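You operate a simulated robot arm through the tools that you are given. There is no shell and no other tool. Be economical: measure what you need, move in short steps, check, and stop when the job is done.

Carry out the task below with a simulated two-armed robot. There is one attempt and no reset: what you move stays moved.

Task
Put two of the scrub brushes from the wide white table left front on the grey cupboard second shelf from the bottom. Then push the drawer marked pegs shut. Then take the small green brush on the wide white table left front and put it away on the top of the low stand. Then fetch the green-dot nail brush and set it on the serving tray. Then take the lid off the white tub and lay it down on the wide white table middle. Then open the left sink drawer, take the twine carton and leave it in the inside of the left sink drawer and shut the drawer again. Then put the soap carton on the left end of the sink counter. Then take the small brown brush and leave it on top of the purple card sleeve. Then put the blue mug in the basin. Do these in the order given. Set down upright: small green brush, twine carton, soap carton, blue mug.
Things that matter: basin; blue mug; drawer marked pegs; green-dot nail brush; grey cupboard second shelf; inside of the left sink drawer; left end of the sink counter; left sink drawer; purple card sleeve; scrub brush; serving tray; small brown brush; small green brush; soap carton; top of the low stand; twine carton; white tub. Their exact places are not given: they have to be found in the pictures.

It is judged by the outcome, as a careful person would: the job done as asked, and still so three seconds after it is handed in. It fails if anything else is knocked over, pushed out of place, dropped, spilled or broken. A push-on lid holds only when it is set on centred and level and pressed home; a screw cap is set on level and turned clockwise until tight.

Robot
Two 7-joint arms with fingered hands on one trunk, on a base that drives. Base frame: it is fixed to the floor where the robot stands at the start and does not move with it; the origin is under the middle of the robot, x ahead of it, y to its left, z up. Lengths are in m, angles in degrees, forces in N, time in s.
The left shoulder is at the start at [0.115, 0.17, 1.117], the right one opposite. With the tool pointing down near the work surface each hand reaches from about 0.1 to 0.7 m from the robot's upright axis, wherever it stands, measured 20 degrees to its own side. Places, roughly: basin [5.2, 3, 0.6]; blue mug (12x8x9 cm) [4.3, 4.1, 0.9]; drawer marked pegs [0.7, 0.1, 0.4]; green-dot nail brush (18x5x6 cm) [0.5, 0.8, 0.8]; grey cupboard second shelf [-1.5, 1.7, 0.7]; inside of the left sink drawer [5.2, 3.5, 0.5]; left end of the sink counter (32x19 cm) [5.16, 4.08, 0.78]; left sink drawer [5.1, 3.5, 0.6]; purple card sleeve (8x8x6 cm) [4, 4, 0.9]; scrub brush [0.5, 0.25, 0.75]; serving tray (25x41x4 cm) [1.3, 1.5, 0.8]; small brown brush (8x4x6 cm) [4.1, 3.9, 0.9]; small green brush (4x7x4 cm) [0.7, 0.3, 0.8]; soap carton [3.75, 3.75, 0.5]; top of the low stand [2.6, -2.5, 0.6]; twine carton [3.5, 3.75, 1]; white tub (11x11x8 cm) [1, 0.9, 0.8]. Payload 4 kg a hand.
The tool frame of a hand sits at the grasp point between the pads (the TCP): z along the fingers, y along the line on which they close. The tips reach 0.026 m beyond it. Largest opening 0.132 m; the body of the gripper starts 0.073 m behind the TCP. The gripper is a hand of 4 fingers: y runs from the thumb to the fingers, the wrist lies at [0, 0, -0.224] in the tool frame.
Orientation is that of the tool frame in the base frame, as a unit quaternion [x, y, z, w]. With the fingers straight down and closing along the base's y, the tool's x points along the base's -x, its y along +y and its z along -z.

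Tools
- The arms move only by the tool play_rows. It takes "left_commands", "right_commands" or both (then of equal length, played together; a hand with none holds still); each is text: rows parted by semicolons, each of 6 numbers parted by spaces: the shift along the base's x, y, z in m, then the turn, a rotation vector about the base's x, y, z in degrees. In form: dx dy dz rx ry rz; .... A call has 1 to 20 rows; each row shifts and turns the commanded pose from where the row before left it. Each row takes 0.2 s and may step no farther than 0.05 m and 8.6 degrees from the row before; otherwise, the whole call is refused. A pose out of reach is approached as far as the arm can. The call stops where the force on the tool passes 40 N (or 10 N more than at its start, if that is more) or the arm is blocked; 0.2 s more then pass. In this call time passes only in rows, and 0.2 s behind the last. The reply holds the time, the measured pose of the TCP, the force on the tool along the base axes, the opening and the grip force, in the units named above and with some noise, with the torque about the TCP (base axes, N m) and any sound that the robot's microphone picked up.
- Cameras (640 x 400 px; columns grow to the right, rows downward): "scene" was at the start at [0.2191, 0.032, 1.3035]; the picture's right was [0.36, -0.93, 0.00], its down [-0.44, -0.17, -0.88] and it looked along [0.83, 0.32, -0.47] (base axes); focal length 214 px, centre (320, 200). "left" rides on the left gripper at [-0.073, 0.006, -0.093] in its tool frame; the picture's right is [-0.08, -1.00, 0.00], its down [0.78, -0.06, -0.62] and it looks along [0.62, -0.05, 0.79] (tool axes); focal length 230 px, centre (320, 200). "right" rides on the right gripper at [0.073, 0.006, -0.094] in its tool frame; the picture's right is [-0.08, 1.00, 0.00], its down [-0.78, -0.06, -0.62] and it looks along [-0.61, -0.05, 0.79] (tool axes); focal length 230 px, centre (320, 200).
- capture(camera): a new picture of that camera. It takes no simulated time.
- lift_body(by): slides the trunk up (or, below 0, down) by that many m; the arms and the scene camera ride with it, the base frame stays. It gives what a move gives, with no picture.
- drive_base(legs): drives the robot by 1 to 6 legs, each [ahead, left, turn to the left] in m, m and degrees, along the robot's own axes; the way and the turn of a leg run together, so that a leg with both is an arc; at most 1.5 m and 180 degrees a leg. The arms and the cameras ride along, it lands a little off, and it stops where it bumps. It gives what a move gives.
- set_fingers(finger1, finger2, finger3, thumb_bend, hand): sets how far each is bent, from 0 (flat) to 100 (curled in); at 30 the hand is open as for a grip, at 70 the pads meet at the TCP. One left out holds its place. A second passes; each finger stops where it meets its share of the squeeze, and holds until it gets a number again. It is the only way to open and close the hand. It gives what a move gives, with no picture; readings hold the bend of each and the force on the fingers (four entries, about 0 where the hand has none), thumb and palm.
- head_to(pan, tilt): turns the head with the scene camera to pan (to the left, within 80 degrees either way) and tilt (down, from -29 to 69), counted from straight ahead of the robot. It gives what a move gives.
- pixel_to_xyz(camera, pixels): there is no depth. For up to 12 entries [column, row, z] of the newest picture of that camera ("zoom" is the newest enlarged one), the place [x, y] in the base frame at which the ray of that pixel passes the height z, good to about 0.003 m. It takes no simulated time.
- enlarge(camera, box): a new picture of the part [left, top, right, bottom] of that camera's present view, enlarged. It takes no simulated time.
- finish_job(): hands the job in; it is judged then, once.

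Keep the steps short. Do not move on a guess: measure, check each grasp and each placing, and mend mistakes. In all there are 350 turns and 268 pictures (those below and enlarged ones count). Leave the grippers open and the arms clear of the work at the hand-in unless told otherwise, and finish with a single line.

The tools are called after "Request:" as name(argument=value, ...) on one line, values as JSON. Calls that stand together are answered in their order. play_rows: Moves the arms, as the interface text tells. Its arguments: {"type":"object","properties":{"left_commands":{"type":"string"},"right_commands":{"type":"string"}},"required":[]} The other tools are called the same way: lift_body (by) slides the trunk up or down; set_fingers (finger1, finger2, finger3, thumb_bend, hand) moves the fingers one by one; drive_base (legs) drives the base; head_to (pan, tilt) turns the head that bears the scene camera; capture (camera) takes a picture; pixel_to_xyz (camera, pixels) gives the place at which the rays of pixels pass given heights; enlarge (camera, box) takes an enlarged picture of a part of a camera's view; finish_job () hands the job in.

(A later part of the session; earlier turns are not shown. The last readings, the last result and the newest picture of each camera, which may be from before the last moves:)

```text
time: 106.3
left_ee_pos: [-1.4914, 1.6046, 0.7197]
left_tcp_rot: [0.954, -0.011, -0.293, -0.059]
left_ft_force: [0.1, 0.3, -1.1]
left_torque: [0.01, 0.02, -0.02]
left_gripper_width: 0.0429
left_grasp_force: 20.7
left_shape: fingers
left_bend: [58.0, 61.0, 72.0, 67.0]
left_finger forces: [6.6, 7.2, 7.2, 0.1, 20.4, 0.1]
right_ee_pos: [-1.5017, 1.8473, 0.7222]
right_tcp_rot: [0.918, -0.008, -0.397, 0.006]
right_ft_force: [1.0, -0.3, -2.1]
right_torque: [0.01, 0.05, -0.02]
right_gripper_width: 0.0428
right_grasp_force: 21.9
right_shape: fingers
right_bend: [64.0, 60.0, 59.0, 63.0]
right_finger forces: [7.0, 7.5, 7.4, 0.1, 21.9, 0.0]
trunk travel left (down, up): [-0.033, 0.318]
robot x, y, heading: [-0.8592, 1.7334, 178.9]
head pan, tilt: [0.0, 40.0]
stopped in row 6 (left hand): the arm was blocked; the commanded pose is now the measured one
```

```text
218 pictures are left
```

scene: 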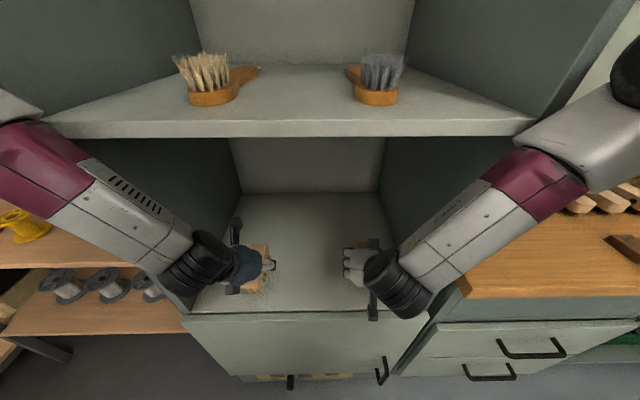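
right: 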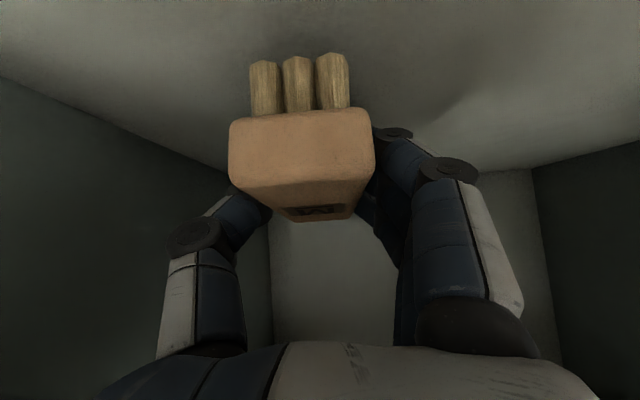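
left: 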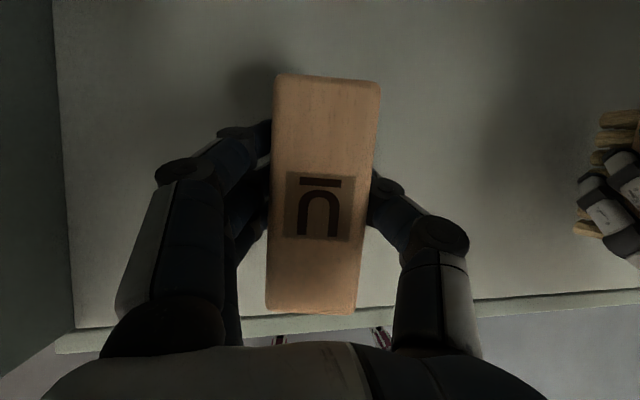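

The forearms lean on the cupboard's side-wall front edges, which also hinders lowering. The brushes are already about 2–3 cm inside the edge, so I ease back 1.5 cm with the base and lower.

Request:
drive_base(legs=[[-0.02, 0, 0]])

Request:
play_rows(left_commands="0 0 -0.005 0 -1 0; 0 0 -0.005 0 -1 0; 0 0 -0.004 0 0 0", right_commands="0 0 -0.005 0 -3 0; 0 0 -0.005 0 -3 0; 0 0 -0.004 0 0 0")

```text
time: 107.0
left_ee_pos: [-1.4863, 1.6043, 0.7134]
left_tcp_rot: [0.956, -0.011, -0.288, -0.059]
left_ft_force: [0.0, -0.2, -1.9]
left_torque: [0.04, -0.01, 0.01]
left_gripper_width: 0.0429
left_grasp_force: 20.5
left_shape: fingers
left_bend: [58.0, 61.0, 72.0, 67.0]
left_finger forces: [6.6, 7.0, 7.2, 0.0, 20.4, 0.0]
right_ee_pos: [-1.4974, 1.8453, 0.7138]
right_tcp_rot: [0.92, -0.005, -0.392, 0.01]
right_ft_force: [0.5, -0.4, -0.5]
right_torque: [0.0, 0.02, -0.01]
right_gripper_width: 0.0431
right_grasp_force: 21.6
right_shape: fingers
right_bend: [64.0, 60.0, 59.0, 63.0]
right_finger forces: [6.9, 7.5, 7.4, 0.0, 21.8, 0.1]
trunk travel left (down, up): [-0.033, 0.318]
robot x, y, heading: [-0.8528, 1.7327, 178.9]
head pan, tilt: [0.0, 40.0]
stopped in leg 1: the robot was blocked; the commanded pose is now the measured one
```

```text
time: 107.6
left_ee_pos: [-1.4833, 1.6052, 0.7003]
left_tcp_rot: [0.96, -0.011, -0.273, -0.06]
left_ft_force: [0.5, -0.4, 4.9]
left_torque: [-0.16, -0.23, -0.01]
left_gripper_width: 0.0433
left_grasp_force: 23.1
left_shape: fingers
left_bend: [58.0, 61.0, 73.0, 67.0]
left_finger forces: [7.1, 6.7, 11.7, 0.0, 20.9, 0.1]
right_ee_pos: [-1.4907, 1.8443, 0.6989]
right_tcp_rot: [0.935, -0.003, -0.354, 0.009]
right_ft_force: [-0.3, 4.0, 26.2]
right_torque: [-0.14, 0.12, -0.14]
right_gripper_width: 0.0421
right_grasp_force: 34.0
right_shape: fingers
right_bend: [68.0, 60.0, 60.0, 63.0]
right_finger forces: [27.6, 6.9, 6.7, 0.0, 27.1, 0.0]
trunk travel left (down, up): [-0.033, 0.318]
robot x, y, heading: [-0.8503, 1.7304, 179.1]
head pan, tilt: [0.0, 40.0]
stopped in row 2 (right hand): the force on the tool passed its limit at 70 N (the readings are from after the stop); the commanded pose is now the measured one
```

Both are down (TCP 0.70). I ease the right hand up 2 mm and open the hands partly in steps.

Request:
play_rows(right_commands="0 0 0.003 0 0 0", left_commands="0 0 0.001 0 0 0")

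Request:
set_fingers(hand="right", finger1=50, finger2=50, finger3=50, thumb_bend=52)

Request:
set_fingers(hand="left", finger1=48, finger2=48, finger3=48, thumb_bend=52)

Request:
capture(camera="right")

Request:
capture(camera="left")

```text
time: 108.0
left_ee_pos: [-1.4827, 1.6052, 0.6998]
left_tcp_rot: [0.961, -0.012, -0.272, -0.058]
left_ft_force: [-0.1, -1.0, 3.7]
left_torque: [-0.1, -0.16, -0.05]
left_gripper_width: 0.0431
left_grasp_force: 22.2
left_shape: fingers
left_bend: [58.0, 61.0, 73.0, 67.0]
left_finger forces: [7.0, 6.9, 10.4, 0.0, 20.6, 0.1]
right_ee_pos: [-1.4901, 1.8433, 0.7004]
right_tcp_rot: [0.935, -0.001, -0.354, 0.009]
right_ft_force: [1.0, 4.2, 19.3]
right_torque: [-0.07, 0.07, -0.03]
right_gripper_width: 0.0423
right_grasp_force: 31.0
right_shape: fingers
right_bend: [68.0, 60.0, 60.0, 63.0]
right_finger forces: [23.2, 7.0, 7.0, 0.0, 26.5, 0.1]
trunk travel left (down, up): [-0.033, 0.318]
robot x, y, heading: [-0.8423, 1.7338, 179.2]
head pan, tilt: [0.0, 40.0]
stopped in row 1 (right hand): the force on the tool passed its limit at 44 N (the readings are from after the stop); the commanded pose is now the measured one
```

```text
time: 109.0
left_ee_pos: [-1.4817, 1.6057, 0.7003]
left_tcp_rot: [0.96, -0.011, -0.272, -0.059]
left_ft_force: [0.0, 0.0, 5.9]
left_torque: [-0.15, -0.16, -0.05]
left_gripper_width: 0.0431
left_grasp_force: 24.0
left_shape: fingers
left_bend: [58.0, 61.0, 73.0, 67.0]
left_finger forces: [7.1, 6.7, 12.9, 0.1, 21.3, 0.0]
right_ee_pos: [-1.4899, 1.8439, 0.7]
right_tcp_rot: [0.936, -0.002, -0.353, 0.009]
right_ft_force: [-3.9, 4.7, 13.5]
right_torque: [-0.1, 0.15, -0.09]
right_gripper_width: 0.0489
right_grasp_force: 6.7
right_shape: fingers
right_bend: [70.0, 50.0, 50.0, 52.0]
right_finger forces: [13.6, 0.0, 0.0, 0.0, 0.0, 0.0]
trunk travel left (down, up): [-0.033, 0.318]
robot x, y, heading: [-0.8497, 1.7317, 179.0]
head pan, tilt: [0.0, 40.0]
```

```text
time: 110.0
left_ee_pos: [-1.4828, 1.6046, 0.7012]
left_tcp_rot: [0.96, -0.012, -0.273, -0.058]
left_ft_force: [-5.1, 1.0, 16.1]
left_torque: [-0.3, 0.09, -0.12]
left_gripper_width: 0.0696
left_grasp_force: 7.4
left_shape: fingers
left_bend: [48.0, 48.0, 72.0, 52.0]
left_finger forces: [0.1, 0.0, 15.7, 0.1, 0.0, 0.1]
right_ee_pos: [-1.49, 1.8427, 0.7003]
right_tcp_rot: [0.936, -0.001, -0.352, 0.009]
right_ft_force: [-0.2, 4.3, 8.5]
right_torque: [-0.05, -0.03, -0.03]
right_gripper_width: 0.0495
right_grasp_force: 4.5
right_shape: fingers
right_bend: [70.0, 50.0, 50.0, 52.0]
right_finger forces: [9.2, 0.0, 0.1, 0.1, 0.0, 0.1]
trunk travel left (down, up): [-0.033, 0.318]
robot x, y, heading: [-0.8513, 1.7343, 178.8]
head pan, tilt: [0.0, 40.0]
```

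```text
217 pictures are left
```

right: 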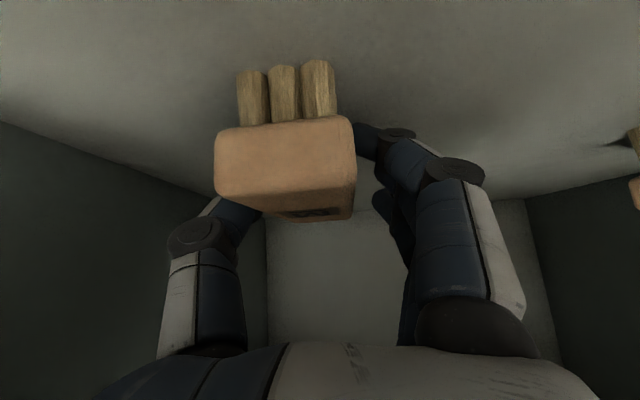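

```text
216 pictures are left
```

left: 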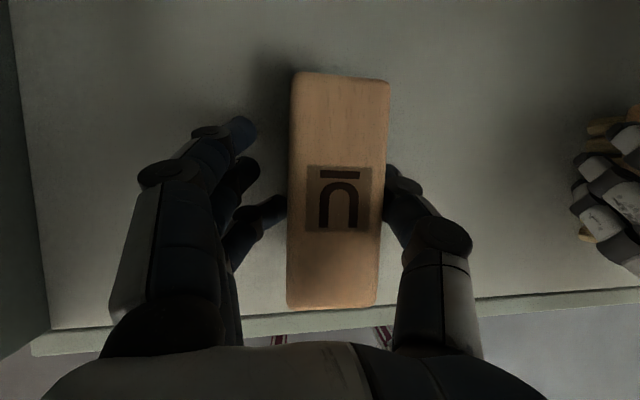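

The lowest finger of each hand is pinned against the floor. I raise both hands 6 mm and open all fingers.

Request:
play_rows(right_commands="0 0 0.006 0 0 0", left_commands="0 0 0.006 0 0 0")

Request:
set_fingers(hand="right", finger1=35, finger2=40, finger3=40, thumb_bend=35)

Request:
set_fingers(hand="left", finger1=40, finger2=40, finger3=35, thumb_bend=35)

Request:
capture(camera="right")

Request:
capture(camera="left")

```text
time: 110.4
left_ee_pos: [-1.4795, 1.6047, 0.7003]
left_tcp_rot: [0.962, -0.012, -0.265, -0.058]
left_ft_force: [-7.8, -1.8, 18.8]
left_torque: [-0.43, 0.13, -0.15]
left_gripper_width: 0.07
left_grasp_force: 9.2
left_shape: fingers
left_bend: [48.0, 48.0, 74.0, 52.0]
left_finger forces: [0.1, 0.0, 19.1, 0.0, 0.0, 0.0]
right_ee_pos: [-1.4867, 1.8422, 0.6998]
right_tcp_rot: [0.938, -0.002, -0.347, 0.008]
right_ft_force: [-4.6, 1.1, 19.0]
right_torque: [-0.35, 0.09, -0.07]
right_gripper_width: 0.0509
right_grasp_force: 9.6
right_shape: fingers
right_bend: [72.0, 50.0, 50.0, 52.0]
right_finger forces: [19.4, 0.0, 0.0, 0.1, 0.0, 0.1]
trunk travel left (down, up): [-0.033, 0.318]
robot x, y, heading: [-0.8457, 1.733, 179.2]
head pan, tilt: [0.0, 40.0]
```

```text
time: 111.4
left_ee_pos: [-1.4791, 1.6058, 0.6997]
left_tcp_rot: [0.963, -0.012, -0.264, -0.059]
left_ft_force: [-6.4, 0.3, 14.9]
left_torque: [-0.29, 0.07, -0.05]
left_gripper_width: 0.0696
left_grasp_force: 7.4
left_shape: fingers
left_bend: [48.0, 48.0, 73.0, 52.0]
left_finger forces: [0.1, 0.1, 14.7, 0.1, 0.0, 0.0]
right_ee_pos: [-1.4859, 1.8428, 0.7001]
right_tcp_rot: [0.938, 0.0, -0.346, 0.008]
right_ft_force: [-1.1, 0.1, -0.1]
right_torque: [0.0, 0.0, 0.02]
right_gripper_width: 0.1195
right_grasp_force: 0.1
right_shape: fingers
right_bend: [35.0, 40.0, 40.0, 35.0]
right_finger forces: [0.1, 0.0, 0.1, 0.0, 0.1, 0.1]
trunk travel left (down, up): [-0.033, 0.318]
robot x, y, heading: [-0.8436, 1.7319, 179.2]
head pan, tilt: [0.0, 40.0]
```

```text
time: 112.4
left_ee_pos: [-1.4772, 1.6054, 0.6996]
left_tcp_rot: [0.963, -0.013, -0.264, -0.059]
left_ft_force: [0.4, 3.3, 7.7]
left_torque: [-0.11, -0.09, 0.05]
left_gripper_width: 0.1114
left_grasp_force: 3.7
left_shape: fingers
left_bend: [40.0, 40.0, 74.0, 35.0]
left_finger forces: [0.0, 0.1, 7.0, 0.0, 0.0, 0.0]
right_ee_pos: [-1.4863, 1.842, 0.6995]
right_tcp_rot: [0.938, 0.0, -0.347, 0.008]
right_ft_force: [0.3, 0.6, 0.0]
right_torque: [-0.05, -0.01, -0.01]
right_gripper_width: 0.1194
right_grasp_force: 0.2
right_shape: fingers
right_bend: [35.0, 40.0, 40.0, 35.0]
right_finger forces: [0.0, 0.0, 0.0, 0.0, 0.0, 0.0]
trunk travel left (down, up): [-0.033, 0.318]
robot x, y, heading: [-0.8473, 1.7328, 179.0]
head pan, tilt: [0.0, 40.0]
```

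```text
215 pictures are left
```

right: 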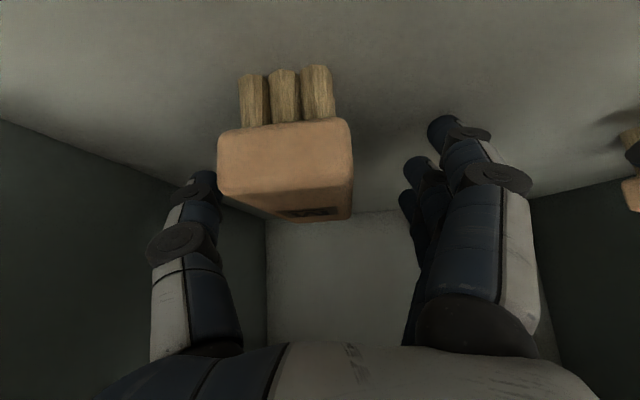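

```text
214 pictures are left
```

left: 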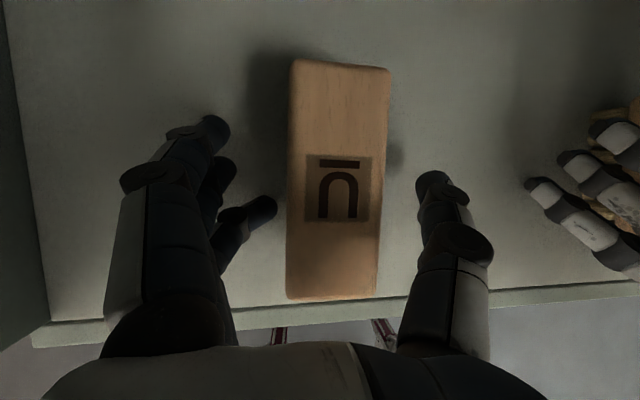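

The right hand is free; the left brush stands free too, its finger 3 merely presses the floor. The hands didn't rise as commanded, so let me look at what touches.

Request:
capture(camera="scene")

```text
213 pictures are left
```

scene: 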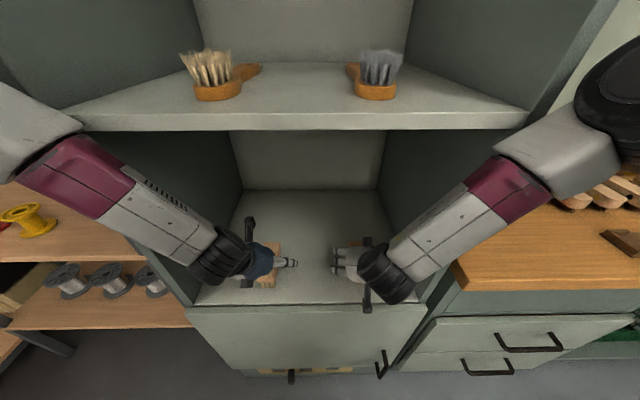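

I pull both hands straight back and slightly up along the brushes.

Request:
play_rows(right_commands="0.01 0 0.004 0 0 0; 0.02 0 0.008 0 0 0; 0.02 0 0.008 0 0 0; 0.02 0 0.01 0 0 0", left_commands="0.01 0 0.004 0 0 0; 0.02 0 0.008 0 0 0; 0.02 0 0.008 0 0 0; 0.02 0 0.01 0 0 0")

Request:
capture(camera="scene")

Request:
capture(camera="left")

```text
time: 113.4
left_ee_pos: [-1.4304, 1.6059, 0.724]
left_tcp_rot: [0.963, -0.009, -0.263, -0.058]
left_ft_force: [-0.3, 0.0, 0.5]
left_torque: [-0.03, -0.01, -0.01]
left_gripper_width: 0.111
left_grasp_force: 0.1
left_shape: fingers
left_bend: [40.0, 40.0, 35.0, 35.0]
left_finger forces: [0.0, 0.1, 0.0, 0.0, 0.0, 0.1]
right_ee_pos: [-1.4384, 1.8415, 0.7245]
right_tcp_rot: [0.939, -0.002, -0.344, 0.009]
right_ft_force: [0.0, -0.1, 0.3]
right_torque: [-0.04, 0.01, 0.0]
right_gripper_width: 0.1196
right_grasp_force: 0.0
right_shape: fingers
right_bend: [35.0, 40.0, 40.0, 35.0]
right_finger forces: [0.0, 0.0, 0.1, 0.0, 0.0, 0.0]
trunk travel left (down, up): [-0.033, 0.318]
robot x, y, heading: [-0.8524, 1.7321, 179.1]
head pan, tilt: [0.0, 40.0]
```

```text
212 pictures are left
```

scene: 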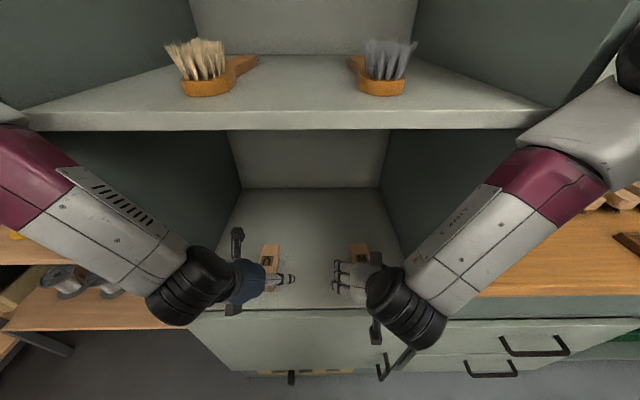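

```text
211 pictures are left
```

left: 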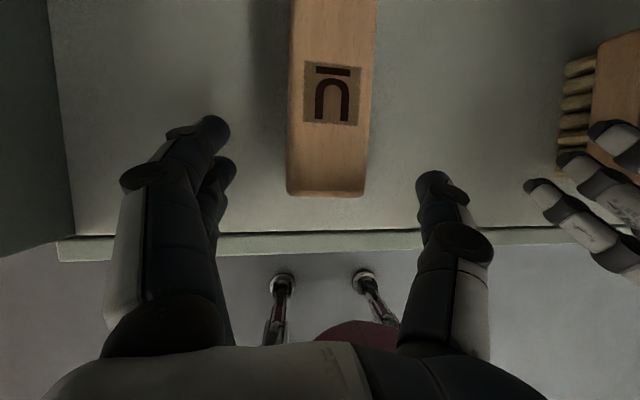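

Both brushes stand on the shelf and the hands are clear. I drive back 0.4 m and check.

Request:
drive_base(legs=[[-0.4, 0, 0]])

Request:
enlarge(camera="scene", box=[220, 80, 420, 300])

```text
time: 115.9
left_ee_pos: [-1.0278, 1.5956, 0.7228]
left_tcp_rot: [0.964, -0.006, -0.26, -0.057]
left_ft_force: [0.4, 0.1, 0.5]
left_torque: [-0.02, 0.01, 0.0]
left_gripper_width: 0.1116
left_grasp_force: 0.0
left_shape: fingers
left_bend: [40.0, 40.0, 35.0, 35.0]
left_finger forces: [0.0, 0.1, 0.0, 0.0, 0.1, 0.0]
right_ee_pos: [-1.037, 1.8331, 0.721]
right_tcp_rot: [0.94, 0.002, -0.341, 0.01]
right_ft_force: [-0.4, 0.3, 0.4]
right_torque: [-0.03, -0.02, 0.0]
right_gripper_width: 0.1196
right_grasp_force: 0.0
right_shape: fingers
right_bend: [35.0, 40.0, 40.0, 35.0]
right_finger forces: [0.0, 0.0, 0.0, 0.0, 0.0, 0.0]
trunk travel left (down, up): [-0.033, 0.318]
robot x, y, heading: [-0.4485, 1.7279, 179.6]
head pan, tilt: [0.0, 40.0]
```

```text
1.82 times, centred on (320, 190) of scene
```

zoom: 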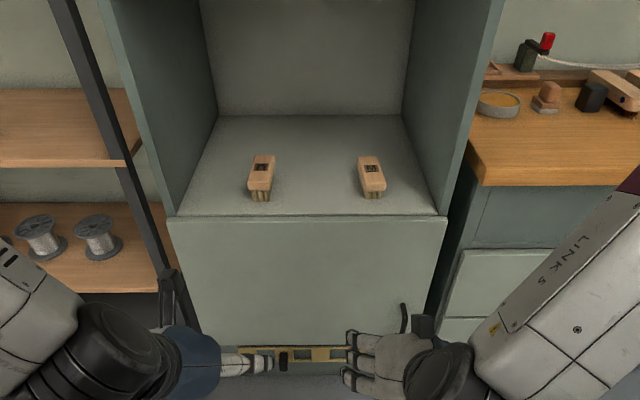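

Two brushes stand upright on the second level. Next the pegs drawer, on the table's right side. I raise the hands, restore the trunk, turn around and look toward that side.

Request:
play_rows(right_commands="0.02 0 0.04 0 0 0; 0.02 0 0.04 0 0 0; 0.02 0 0.04 0 0 0; 0 0.03 0.03 0 0 0; 0 0.03 0.03 0 0 0", left_commands="0.02 0 0.04 0 0 0; 0.02 0 0.04 0 0 0; 0.02 0 0.04 0 0 0; 0 -0.03 0.03 0 0 0; 0 -0.03 0.03 0 0 0")

Request:
lift_body(by=0.1)

Request:
drive_base(legs=[[0, 0, -90], [0, 0, -90], [0, -1.1, 0], [0, -0.9, 0]])

Request:
head_to(pan=-25, tilt=30)

Request:
capture(camera="scene")

```text
time: 117.1
left_ee_pos: [-1.0008, 1.5494, 0.9071]
left_tcp_rot: [0.963, -0.007, -0.261, -0.058]
left_ft_force: [-0.2, 0.1, -0.1]
left_torque: [-0.01, -0.03, 0.01]
left_gripper_width: 0.1115
left_grasp_force: 0.1
left_shape: fingers
left_bend: [40.0, 40.0, 35.0, 35.0]
left_finger forces: [0.0, 0.1, 0.0, 0.1, 0.0, 0.1]
left hand out of reach, approached as far as the arm can: row 2, 3, 4
right_ee_pos: [-1.016, 1.8707, 0.9034]
right_tcp_rot: [0.94, 0.002, -0.342, 0.01]
right_ft_force: [0.0, -0.4, 0.3]
right_torque: [-0.01, 0.01, 0.03]
right_gripper_width: 0.1196
right_grasp_force: 0.0
right_shape: fingers
right_bend: [35.0, 40.0, 40.0, 35.0]
right_finger forces: [0.1, 0.1, 0.0, 0.1, 0.0, 0.0]
right hand out of reach, approached as far as the arm can: row 2, 3, 4, 5
trunk travel left (down, up): [-0.033, 0.318]
robot x, y, heading: [-0.4494, 1.7288, 179.6]
head pan, tilt: [0.0, 40.0]
```

```text
time: 118.4
left_ee_pos: [-1.0056, 1.549, 1.0024]
left_tcp_rot: [0.964, -0.007, -0.26, -0.058]
left_ft_force: [0.2, 0.0, -0.1]
left_torque: [0.0, 0.0, -0.04]
left_gripper_width: 0.1116
left_grasp_force: 0.1
left_shape: fingers
left_bend: [40.0, 40.0, 35.0, 35.0]
left_finger forces: [0.0, 0.0, 0.0, 0.0, 0.0, 0.0]
right_ee_pos: [-1.0182, 1.868, 1.0027]
right_tcp_rot: [0.94, 0.001, -0.34, 0.009]
right_ft_force: [-0.8, 0.3, 0.1]
right_torque: [-0.01, 0.04, -0.01]
right_gripper_width: 0.12
right_grasp_force: 0.1
right_shape: fingers
right_bend: [35.0, 40.0, 40.0, 35.0]
right_finger forces: [0.1, 0.1, 0.0, 0.1, 0.1, 0.1]
trunk travel left (down, up): [-0.133, 0.218]
robot x, y, heading: [-0.4501, 1.7267, 179.6]
head pan, tilt: [0.0, 40.0]
```

```text
time: 143.8
left_ee_pos: [0.0478, -0.1003, 1.003]
left_tcp_rot: [0.018, 0.964, -0.061, 0.26]
left_ft_force: [0.2, 0.1, 0.1]
left_torque: [-0.02, 0.02, 0.0]
left_gripper_width: 0.1114
left_grasp_force: 0.0
left_shape: fingers
left_bend: [40.0, 40.0, 35.0, 35.0]
left_finger forces: [0.0, 0.1, 0.0, 0.0, 0.1, 0.0]
right_ee_pos: [0.0542, -0.4198, 1.0037]
right_tcp_rot: [0.009, 0.94, 0.007, 0.342]
right_ft_force: [-0.1, -0.7, -0.1]
right_torque: [-0.01, 0.02, 0.02]
right_gripper_width: 0.1198
right_grasp_force: 0.1
right_shape: fingers
right_bend: [35.0, 40.0, 40.0, 35.0]
right_finger forces: [0.1, 0.0, 0.1, 0.0, 0.0, 0.0]
trunk travel left (down, up): [-0.133, 0.218]
robot x, y, heading: [-0.5096, -0.267, -2.1]
head pan, tilt: [0.0, 40.0]
```

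```text
time: 144.7
left_ee_pos: [0.0471, -0.1003, 1.0026]
left_tcp_rot: [0.018, 0.963, -0.06, 0.26]
left_ft_force: [-0.2, 0.5, 0.1]
left_torque: [-0.01, 0.0, 0.0]
left_gripper_width: 0.1116
left_grasp_force: 0.1
left_shape: fingers
left_bend: [40.0, 40.0, 35.0, 35.0]
left_finger forces: [0.1, 0.1, 0.1, 0.0, 0.0, 0.1]
right_ee_pos: [0.0539, -0.4198, 1.0041]
right_tcp_rot: [0.01, 0.94, 0.006, 0.342]
right_ft_force: [-0.4, 0.2, -0.1]
right_torque: [0.02, -0.03, -0.02]
right_gripper_width: 0.1198
right_grasp_force: 0.1
right_shape: fingers
right_bend: [35.0, 40.0, 40.0, 35.0]
right_finger forces: [0.1, 0.0, 0.0, 0.0, 0.1, 0.0]
trunk travel left (down, up): [-0.133, 0.218]
robot x, y, heading: [-0.5116, -0.2636, -1.8]
head pan, tilt: [-25.0, 30.0]
```

```text
209 pictures are left
```

scene: 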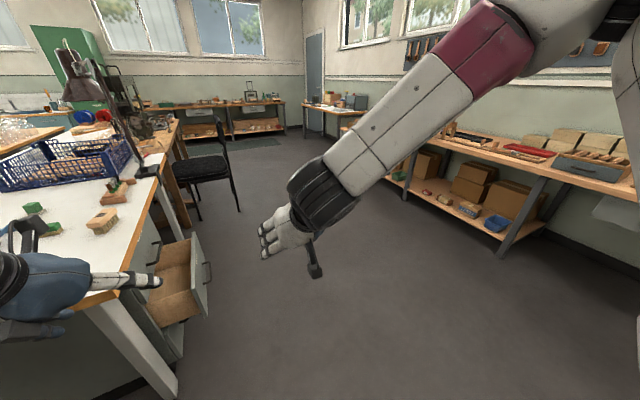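

The open drawer is at (190,275), and there's a free lane beside the table. I measure the drawer front and the bench on the right.

Request:
pixel_to_xyz(camera="scene", pixels=[[191, 237, 0.6], [205, 318, 0.35], [208, 280, 0.45], [500, 252, 0.0], [405, 193, 0.0], [560, 175, 0.8], [238, 212, 0.0], [175, 385, 0.0], [185, 355, 0.2]])

Request:
enlarge(camera="scene", box=[90, 200, 290, 380])

```text
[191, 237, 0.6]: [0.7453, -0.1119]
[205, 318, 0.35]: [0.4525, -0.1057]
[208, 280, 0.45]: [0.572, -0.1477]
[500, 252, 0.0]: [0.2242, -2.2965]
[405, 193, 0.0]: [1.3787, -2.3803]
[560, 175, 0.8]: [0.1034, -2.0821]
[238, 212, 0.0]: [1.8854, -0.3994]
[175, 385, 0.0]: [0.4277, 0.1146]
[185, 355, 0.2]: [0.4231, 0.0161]
```

```text
2.22 times, centred on (190, 290) of scene
```

zoom: 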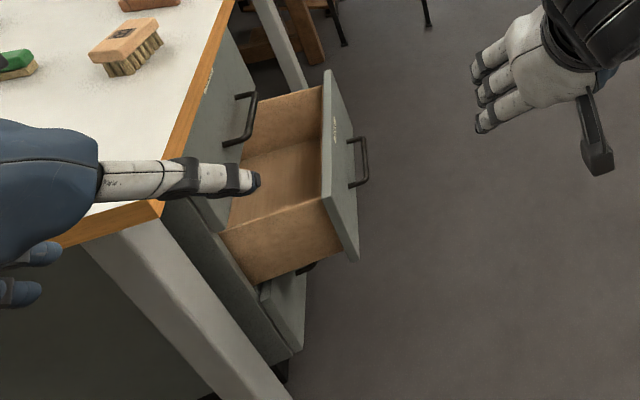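

A chest of drawers: the middle is wide open, the bottom one slightly ajar; labels on the fronts need reading. I drive around to face it.

Request:
drive_base(legs=[[0.1, -0.8, 0], [1.1, 0.05, 0], [0, 0, 92]])

Request:
head_to(pan=0, tilt=40)

Request:
capture(camera="scene")

```text
time: 161.4
left_ee_pos: [0.4603, -0.537, 1.0036]
left_tcp_rot: [-0.678, 0.685, 0.143, 0.225]
left_ft_force: [0.5, -0.3, 0.2]
left_torque: [0.0, 0.0, 0.0]
left_gripper_width: 0.1117
left_grasp_force: 0.0
left_shape: fingers
left_bend: [40.0, 40.0, 35.0, 35.0]
left_finger forces: [0.0, 0.0, 0.0, 0.0, 0.1, 0.1]
right_ee_pos: [0.7805, -0.5233, 1.0042]
right_tcp_rot: [0.666, -0.663, -0.248, -0.235]
right_ft_force: [-0.6, 0.4, -0.2]
right_torque: [0.01, 0.01, 0.01]
right_gripper_width: 0.1198
right_grasp_force: 0.0
right_shape: fingers
right_bend: [35.0, 40.0, 40.0, 35.0]
right_finger forces: [0.0, 0.0, 0.1, 0.0, 0.0, 0.1]
trunk travel left (down, up): [-0.133, 0.218]
robot x, y, heading: [0.6356, -1.0892, 89.7]
head pan, tilt: [-25.0, 30.0]
```

```text
time: 162.2
left_ee_pos: [0.4593, -0.5372, 1.0029]
left_tcp_rot: [-0.678, 0.685, 0.145, 0.225]
left_ft_force: [-0.8, -0.2, 0.2]
left_torque: [0.0, 0.0, 0.02]
left_gripper_width: 0.1116
left_grasp_force: 0.0
left_shape: fingers
left_bend: [40.0, 40.0, 35.0, 35.0]
left_finger forces: [0.0, 0.0, 0.1, 0.1, 0.0, 0.1]
right_ee_pos: [0.7799, -0.5225, 1.0031]
right_tcp_rot: [0.667, -0.662, -0.249, -0.234]
right_ft_force: [0.0, 0.5, 0.6]
right_torque: [-0.03, 0.02, 0.02]
right_gripper_width: 0.1198
right_grasp_force: 0.1
right_shape: fingers
right_bend: [35.0, 40.0, 40.0, 35.0]
right_finger forces: [0.0, 0.0, 0.1, 0.1, 0.0, 0.0]
trunk travel left (down, up): [-0.133, 0.218]
robot x, y, heading: [0.64, -1.0894, 89.7]
head pan, tilt: [0.0, 40.0]
```

```text
207 pictures are left
```

scene: 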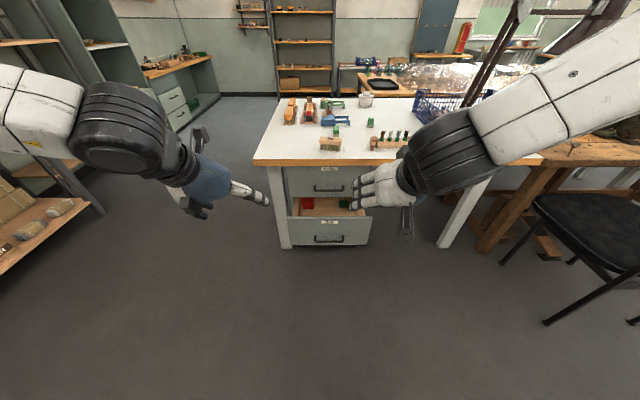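

Request:
enlarge(camera="scene", box=[260, 140, 400, 270])

Request:
pixel_to_xyz(camera="scene", pixels=[[330, 222, 0.5], [330, 240, 0.4], [290, 248, 0.35], [330, 240, 0.35], [370, 243, 0.35], [330, 188, 0.6]])

```text
3.08 times, centred on (330, 205) of scene
```

zoom: 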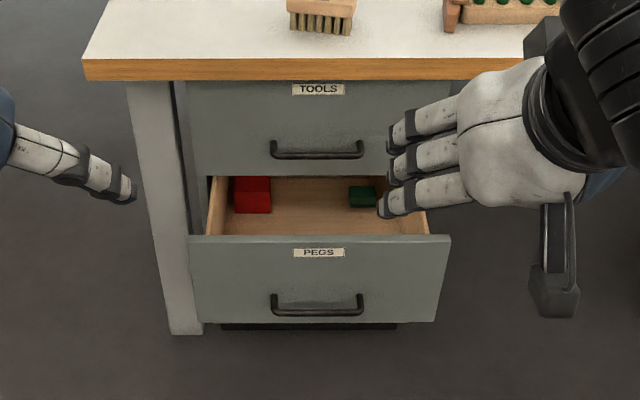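

```text
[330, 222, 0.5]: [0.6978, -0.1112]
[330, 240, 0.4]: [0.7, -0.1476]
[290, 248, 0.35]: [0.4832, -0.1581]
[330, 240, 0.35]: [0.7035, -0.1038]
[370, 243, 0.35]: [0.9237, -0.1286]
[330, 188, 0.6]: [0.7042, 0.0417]
```

The pegs drawer is the open one: front face at y ≈ −0.14, x 0.49–0.92, z 0.3–0.52. I'll lower the trunk, close the right hand into a pusher, tilt it flatter and bring it down in front of the face above the handle.

Request:
lift_body(by=-0.13)

Request:
set_fingers(hand="right", finger1=68, finger2=68, finger3=68, thumb_bend=68)

Request:
play_rows(right_commands="-0.01 0 -0.045 0 0 0; -0.01 0 -0.045 0 0 0; -0.01 0 -0.045 4 0 0; -0.01 0 -0.045 5 0 0; -0.01 0 -0.045 5 0 0; -0.01 0 -0.045 5 0 0; -0.01 0 -0.045 5 0 0; -0.01 0 -0.045 0 0 0; 0 0 -0.04 0 0 0")

Request:
capture(camera="scene")

```text
time: 163.8
left_ee_pos: [0.4599, -0.5325, 0.8449]
left_tcp_rot: [-0.686, 0.69, 0.117, 0.197]
left_ft_force: [-0.5, 0.3, 0.1]
left_torque: [0.01, -0.02, -0.01]
left_gripper_width: 0.1115
left_grasp_force: 0.0
left_shape: fingers
left_bend: [40.0, 40.0, 35.0, 35.0]
left_finger forces: [0.1, 0.0, 0.0, 0.0, 0.0, 0.1]
right_ee_pos: [0.7788, -0.5168, 0.8458]
right_tcp_rot: [0.676, -0.672, -0.221, -0.206]
right_ft_force: [-0.2, -0.2, -0.5]
right_torque: [-0.01, 0.05, -0.03]
right_gripper_width: 0.1198
right_grasp_force: 0.1
right_shape: fingers
right_bend: [35.0, 40.0, 40.0, 35.0]
right_finger forces: [0.0, 0.0, 0.1, 0.0, 0.0, 0.1]
trunk travel left (down, up): [-0.003, 0.348]
robot x, y, heading: [0.6394, -1.0917, 89.8]
head pan, tilt: [0.0, 40.0]
```

```text
time: 164.8
left_ee_pos: [0.4606, -0.5323, 0.843]
left_tcp_rot: [-0.687, 0.69, 0.116, 0.196]
left_ft_force: [0.0, 0.0, 0.0]
left_torque: [0.0, 0.0, 0.01]
left_gripper_width: 0.1117
left_grasp_force: 0.2
left_shape: fingers
left_bend: [40.0, 40.0, 35.0, 35.0]
left_finger forces: [0.1, 0.0, 0.0, 0.1, 0.0, 0.0]
right_ee_pos: [0.7794, -0.5157, 0.843]
right_tcp_rot: [0.676, -0.672, -0.22, -0.206]
right_ft_force: [0.1, 0.6, -1.4]
right_torque: [0.03, 0.02, -0.01]
right_gripper_width: 0.0184
right_grasp_force: 0.0
right_shape: fingers
right_bend: [68.0, 68.0, 68.0, 68.0]
right_finger forces: [0.0, 0.0, 0.0, 0.0, 0.1, 0.0]
trunk travel left (down, up): [-0.003, 0.348]
robot x, y, heading: [0.6394, -1.0916, 89.7]
head pan, tilt: [0.0, 40.0]
```

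```text
time: 166.8
left_ee_pos: [0.4608, -0.5304, 0.8429]
left_tcp_rot: [-0.687, 0.69, 0.116, 0.196]
left_ft_force: [0.8, -0.1, 0.2]
left_torque: [0.0, 0.01, 0.01]
left_gripper_width: 0.1116
left_grasp_force: 0.0
left_shape: fingers
left_bend: [40.0, 40.0, 35.0, 35.0]
left_finger forces: [0.0, 0.0, 0.0, 0.1, 0.1, 0.0]
right_ee_pos: [0.7096, -0.5079, 0.4435]
right_tcp_rot: [-0.611, 0.617, 0.353, 0.348]
right_ft_force: [-0.2, 1.1, 0.2]
right_torque: [-0.02, 0.03, 0.03]
right_gripper_width: 0.0186
right_grasp_force: 0.0
right_shape: fingers
right_bend: [68.0, 68.0, 68.0, 68.0]
right_finger forces: [0.1, 0.0, 0.1, 0.0, 0.0, 0.0]
trunk travel left (down, up): [-0.003, 0.348]
robot x, y, heading: [0.6405, -1.0895, 89.5]
head pan, tilt: [0.0, 40.0]
```

```text
205 pictures are left
```

scene: 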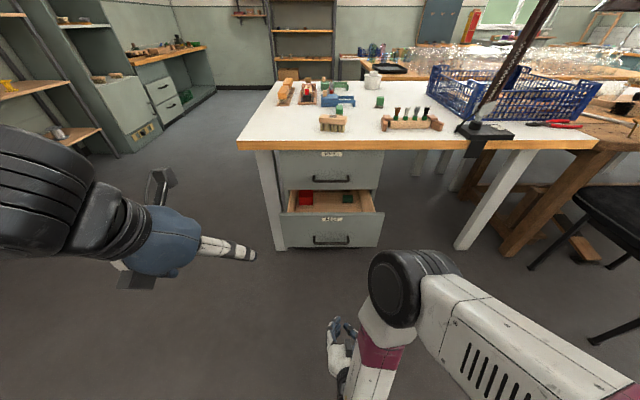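

Request:
pixel_to_xyz(camera="scene", pixels=[[330, 219, 0.4], [330, 219, 0.45], [330, 219, 0.5], [330, 239, 0.4], [330, 239, 0.35], [330, 248, 0.35], [330, 248, 0.3], [336, 325, 0.44]])

```text
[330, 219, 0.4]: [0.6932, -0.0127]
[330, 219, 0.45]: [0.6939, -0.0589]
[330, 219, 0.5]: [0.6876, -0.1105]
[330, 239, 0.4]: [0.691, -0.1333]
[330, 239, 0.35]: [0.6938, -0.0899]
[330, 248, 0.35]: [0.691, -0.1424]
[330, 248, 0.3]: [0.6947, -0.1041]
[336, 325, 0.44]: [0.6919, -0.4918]
```

Drawer face ≈ y −0.11, handle at z ≈ 0.40, label at 0.50. I raise the fist to 0.475 and drive 0.32 m ahead, stopping short of the face.

Request:
play_rows(right_commands="0 0 0.03 0 0 0")

Request:
drive_base(legs=[[0.32, 0, 0]])

Request:
capture(camera="scene")

```text
time: 167.4
left_ee_pos: [0.4603, -0.5313, 0.8432]
left_tcp_rot: [-0.687, 0.69, 0.116, 0.196]
left_ft_force: [-0.4, 0.2, 0.6]
left_torque: [-0.01, 0.03, 0.02]
left_gripper_width: 0.1115
left_grasp_force: 0.0
left_shape: fingers
left_bend: [40.0, 40.0, 35.0, 35.0]
left_finger forces: [0.0, 0.0, 0.0, 0.0, 0.0, 0.1]
right_ee_pos: [0.735, -0.5095, 0.4652]
right_tcp_rot: [-0.604, 0.629, 0.334, 0.357]
right_ft_force: [0.6, 0.8, -0.1]
right_torque: [0.0, 0.03, 0.02]
right_gripper_width: 0.0187
right_grasp_force: 0.1
right_shape: fingers
right_bend: [68.0, 68.0, 68.0, 68.0]
right_finger forces: [0.0, 0.1, 0.0, 0.1, 0.0, 0.1]
trunk travel left (down, up): [-0.003, 0.348]
robot x, y, heading: [0.6405, -1.0945, 89.9]
head pan, tilt: [0.0, 40.0]
stopped in row 1 (right hand): the arm was blocked; the commanded pose is now the measured one
```

```text
time: 169.6
left_ee_pos: [0.4627, -0.2087, 0.8433]
left_tcp_rot: [-0.686, 0.691, 0.116, 0.196]
left_ft_force: [-0.1, -1.1, 0.2]
left_torque: [-0.01, 0.02, -0.03]
left_gripper_width: 0.1115
left_grasp_force: 0.1
left_shape: fingers
left_bend: [40.0, 40.0, 35.0, 35.0]
left_finger forces: [0.0, 0.0, 0.0, 0.0, 0.1, 0.0]
right_ee_pos: [0.7372, -0.1877, 0.4651]
right_tcp_rot: [-0.605, 0.629, 0.334, 0.356]
right_ft_force: [-0.3, 0.2, -0.8]
right_torque: [0.01, -0.01, 0.01]
right_gripper_width: 0.0186
right_grasp_force: 0.1
right_shape: fingers
right_bend: [68.0, 68.0, 68.0, 68.0]
right_finger forces: [0.0, 0.0, 0.0, 0.0, 0.1, 0.0]
trunk travel left (down, up): [-0.003, 0.348]
robot x, y, heading: [0.6423, -0.7675, 89.5]
head pan, tilt: [0.0, 40.0]
```

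```text
204 pictures are left
```

scene: 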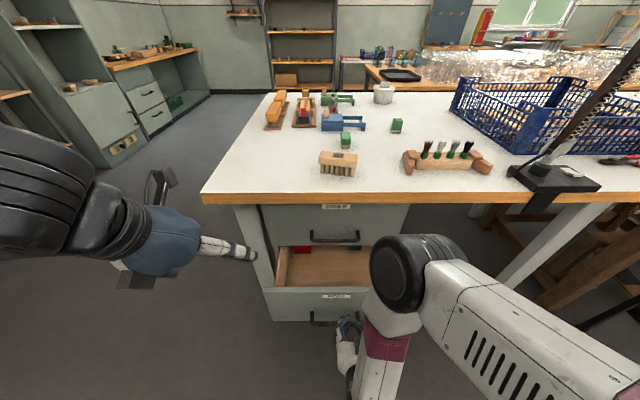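

I raise the left hand 12 cm clear of the table, then drive ahead in small legs to push the drawer in.

Request:
play_rows(left_commands="0 0 0.04 0 0 0; 0 0 0.04 0 0 0; 0 0 0.04 0 0 0")

Request:
drive_base(legs=[[0.14, 0, 0]])

Request:
capture(camera="scene")

```text
time: 170.4
left_ee_pos: [0.4623, -0.2094, 0.9659]
left_tcp_rot: [-0.686, 0.691, 0.116, 0.196]
left_ft_force: [0.7, 0.2, -0.4]
left_torque: [0.02, 0.0, 0.0]
left_gripper_width: 0.1115
left_grasp_force: 0.0
left_shape: fingers
left_bend: [40.0, 40.0, 35.0, 35.0]
left_finger forces: [0.1, 0.0, 0.1, 0.0, 0.0, 0.1]
right_ee_pos: [0.7371, -0.1877, 0.4647]
right_tcp_rot: [-0.603, 0.63, 0.333, 0.357]
right_ft_force: [-0.5, 0.1, 0.8]
right_torque: [0.02, -0.01, -0.01]
right_gripper_width: 0.0184
right_grasp_force: 0.2
right_shape: fingers
right_bend: [68.0, 68.0, 68.0, 68.0]
right_finger forces: [0.1, 0.0, 0.1, 0.0, 0.0, 0.1]
trunk travel left (down, up): [-0.003, 0.348]
robot x, y, heading: [0.6416, -0.7682, 89.5]
head pan, tilt: [0.0, 40.0]
```

```text
time: 171.7
left_ee_pos: [0.4617, -0.0685, 0.9656]
left_tcp_rot: [-0.687, 0.69, 0.116, 0.196]
left_ft_force: [0.6, 1.2, -0.6]
left_torque: [0.01, -0.01, 0.03]
left_gripper_width: 0.1112
left_grasp_force: 0.0
left_shape: fingers
left_bend: [40.0, 40.0, 35.0, 35.0]
left_finger forces: [0.1, 0.1, 0.0, 0.1, 0.0, 0.0]
right_ee_pos: [0.7368, -0.0474, 0.4645]
right_tcp_rot: [-0.605, 0.63, 0.333, 0.356]
right_ft_force: [0.8, -0.6, -0.5]
right_torque: [-0.01, 0.01, -0.01]
right_gripper_width: 0.0183
right_grasp_force: 0.1
right_shape: fingers
right_bend: [68.0, 68.0, 68.0, 68.0]
right_finger forces: [0.0, 0.0, 0.0, 0.0, 0.0, 0.1]
trunk travel left (down, up): [-0.003, 0.348]
robot x, y, heading: [0.6436, -0.6315, 90.0]
head pan, tilt: [0.0, 40.0]
```

```text
203 pictures are left
```

scene: 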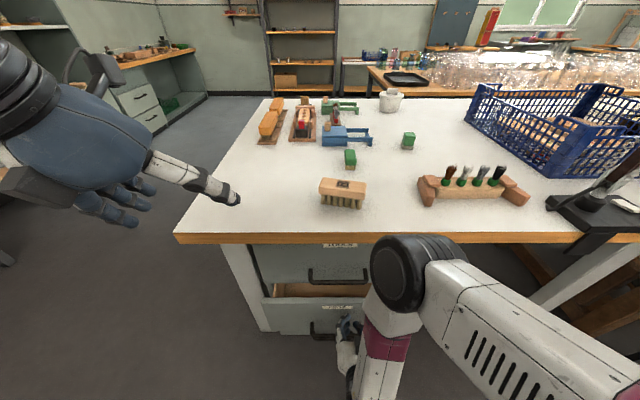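

The drawer moves in. I push on a further 6 cm.

Request:
drive_base(legs=[[0.06, 0, 0]])

Request:
capture(camera="scene")

```text
time: 172.7
left_ee_pos: [0.4625, -0.007, 0.966]
left_tcp_rot: [-0.687, 0.69, 0.116, 0.197]
left_ft_force: [-0.4, -0.1, -0.3]
left_torque: [0.0, -0.01, 0.0]
left_gripper_width: 0.1115
left_grasp_force: 0.1
left_shape: fingers
left_bend: [40.0, 40.0, 35.0, 35.0]
left_finger forces: [0.0, 0.0, 0.0, 0.1, 0.0, 0.0]
right_ee_pos: [0.7381, 0.0135, 0.4648]
right_tcp_rot: [-0.604, 0.629, 0.334, 0.357]
right_ft_force: [-0.2, 0.4, 0.2]
right_torque: [0.01, -0.02, 0.02]
right_gripper_width: 0.0185
right_grasp_force: 0.1
right_shape: fingers
right_bend: [68.0, 68.0, 68.0, 68.0]
right_finger forces: [0.1, 0.0, 0.0, 0.0, 0.1, 0.0]
trunk travel left (down, up): [-0.003, 0.348]
robot x, y, heading: [0.644, -0.5654, 89.8]
head pan, tilt: [0.0, 40.0]
```

```text
202 pictures are left
```

scene: 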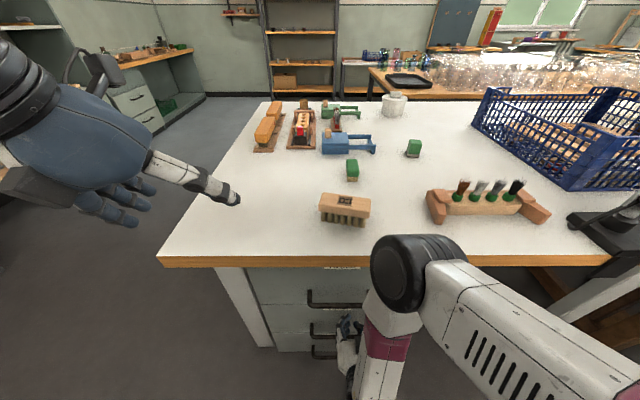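

Nearly shut. Another push until it resists.

Request:
drive_base(legs=[[0.05, 0, 0]])

Request:
enlarge(camera="scene", box=[200, 220, 460, 400])

```text
time: 173.5
left_ee_pos: [0.4629, 0.0089, 0.9665]
left_tcp_rot: [-0.687, 0.69, 0.117, 0.197]
left_ft_force: [1.2, -0.7, 0.4]
left_torque: [-0.02, 0.0, 0.0]
left_gripper_width: 0.1115
left_grasp_force: 0.1
left_shape: fingers
left_bend: [40.0, 40.0, 35.0, 35.0]
left_finger forces: [0.1, 0.1, 0.1, 0.0, 0.0, 0.0]
right_ee_pos: [0.7369, 0.0232, 0.4613]
right_tcp_rot: [-0.608, 0.633, 0.329, 0.348]
right_ft_force: [2.6, -6.8, -1.8]
right_torque: [0.08, 0.02, -0.06]
right_gripper_width: 0.0184
right_grasp_force: 3.7
right_shape: fingers
right_bend: [68.0, 68.0, 74.0, 68.0]
right_finger forces: [0.0, 0.0, 7.0, 0.0, 0.0, 0.0]
trunk travel left (down, up): [-0.003, 0.348]
robot x, y, heading: [0.6446, -0.5482, 89.5]
head pan, tilt: [0.0, 40.0]
stopped in leg 1: the force on the tool passed its limit at 48 N (the readings are from after the stop); the commanded pose is now the measured one
```

```text
2.22 times, centred on (330, 310) of scene
```

zoom: 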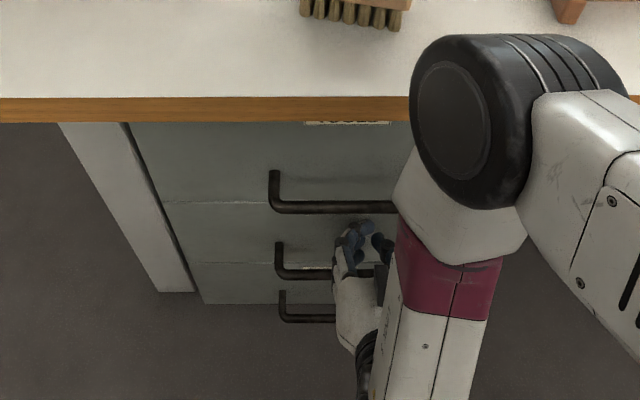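

It stopped at 48 N with all three fronts flush: the pegs drawer is shut. I back off, then raise and upright the right hand.

Request:
drive_base(legs=[[-0.35, 0, 0]])

Request:
play_rows(right_commands="0 0.0 0.04 -5 0 0; 0 0 0.04 -5 0 0; 0 0 0.045 -6 0 0; 0 0 0.045 -6 0 0; 0 0 0.045 -6 0 0; 0 0 0.045 -6 0 0; 0 0 0.045 -6 0 0; 0 0 0.045 -6 0 0; 0 0 0.04 -6 0 0; 0 0 0.04 -5 0 0")

Request:
lift_body(by=0.13)

Request:
set_fingers(hand="right", finger1=30, finger2=30, finger3=30, thumb_bend=30)

Request:
capture(camera="scene")

```text
time: 175.8
left_ee_pos: [0.4601, -0.3347, 0.9663]
left_tcp_rot: [-0.687, 0.69, 0.117, 0.198]
left_ft_force: [0.0, 0.7, 0.8]
left_torque: [-0.02, 0.02, 0.01]
left_gripper_width: 0.1114
left_grasp_force: 0.2
left_shape: fingers
left_bend: [40.0, 40.0, 35.0, 35.0]
left_finger forces: [0.0, 0.0, 0.0, 0.0, 0.1, 0.1]
right_ee_pos: [0.7338, -0.3201, 0.4612]
right_tcp_rot: [-0.608, 0.633, 0.329, 0.349]
right_ft_force: [-0.3, 0.3, -0.3]
right_torque: [0.01, -0.01, 0.01]
right_gripper_width: 0.0182
right_grasp_force: 0.1
right_shape: fingers
right_bend: [68.0, 68.0, 68.0, 68.0]
right_finger forces: [0.0, 0.1, 0.0, 0.0, 0.1, 0.0]
trunk travel left (down, up): [-0.003, 0.348]
robot x, y, heading: [0.641, -0.8932, 89.9]
head pan, tilt: [0.0, 40.0]
```

```text
time: 177.9
left_ee_pos: [0.4608, -0.3336, 0.9655]
left_tcp_rot: [-0.687, 0.689, 0.116, 0.197]
left_ft_force: [-0.6, -0.4, 0.0]
left_torque: [0.0, 0.0, -0.04]
left_gripper_width: 0.1112
left_grasp_force: 0.0
left_shape: fingers
left_bend: [40.0, 40.0, 35.0, 35.0]
left_finger forces: [0.0, 0.1, 0.0, 0.1, 0.0, 0.0]
right_ee_pos: [0.7329, -0.3198, 0.8932]
right_tcp_rot: [-0.701, 0.713, -0.013, 0.014]
right_ft_force: [-0.4, 0.8, 0.3]
right_torque: [-0.01, 0.02, 0.03]
right_gripper_width: 0.0183
right_grasp_force: 0.0
right_shape: fingers
right_bend: [68.0, 68.0, 68.0, 68.0]
right_finger forces: [0.1, 0.1, 0.1, 0.0, 0.1, 0.0]
trunk travel left (down, up): [-0.003, 0.348]
robot x, y, heading: [0.6414, -0.8925, 90.1]
head pan, tilt: [0.0, 40.0]
```

```text
time: 179.5
left_ee_pos: [0.4608, -0.3333, 1.0948]
left_tcp_rot: [-0.688, 0.689, 0.115, 0.195]
left_ft_force: [-0.1, -0.1, 0.0]
left_torque: [-0.01, -0.03, -0.02]
left_gripper_width: 0.1117
left_grasp_force: 0.1
left_shape: fingers
left_bend: [40.0, 40.0, 35.0, 35.0]
left_finger forces: [0.1, 0.0, 0.0, 0.0, 0.0, 0.1]
right_ee_pos: [0.734, -0.3196, 1.0199]
right_tcp_rot: [-0.701, 0.713, -0.014, 0.015]
right_ft_force: [0.5, 0.3, 0.8]
right_torque: [0.01, 0.02, 0.02]
right_gripper_width: 0.0183
right_grasp_force: 0.0
right_shape: fingers
right_bend: [68.0, 68.0, 68.0, 68.0]
right_finger forces: [0.0, 0.0, 0.0, 0.0, 0.0, 0.0]
trunk travel left (down, up): [-0.133, 0.218]
robot x, y, heading: [0.6391, -0.8896, 89.7]
head pan, tilt: [0.0, 40.0]
```

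```text
time: 180.5
left_ee_pos: [0.4603, -0.3336, 1.0962]
left_tcp_rot: [-0.687, 0.689, 0.117, 0.197]
left_ft_force: [-0.6, 0.0, -0.1]
left_torque: [0.0, -0.02, -0.01]
left_gripper_width: 0.1117
left_grasp_force: 0.1
left_shape: fingers
left_bend: [40.0, 40.0, 35.0, 35.0]
left_finger forces: [0.1, 0.0, 0.1, 0.0, 0.0, 0.0]
right_ee_pos: [0.7353, -0.3209, 1.0215]
right_tcp_rot: [-0.701, 0.713, -0.013, 0.016]
right_ft_force: [1.4, -0.1, 0.6]
right_torque: [-0.03, -0.02, 0.01]
right_gripper_width: 0.1357
right_grasp_force: 0.1
right_shape: fingers
right_bend: [30.0, 30.0, 30.0, 30.0]
right_finger forces: [0.0, 0.1, 0.0, 0.0, 0.0, 0.1]
trunk travel left (down, up): [-0.133, 0.218]
robot x, y, heading: [0.641, -0.8919, 89.8]
head pan, tilt: [0.0, 40.0]
```

```text
200 pictures are left
```

scene: 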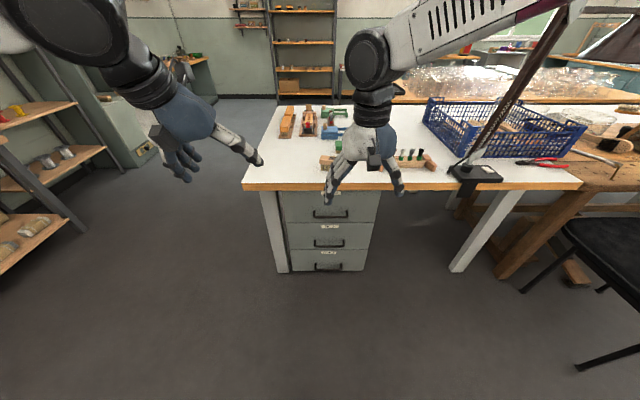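

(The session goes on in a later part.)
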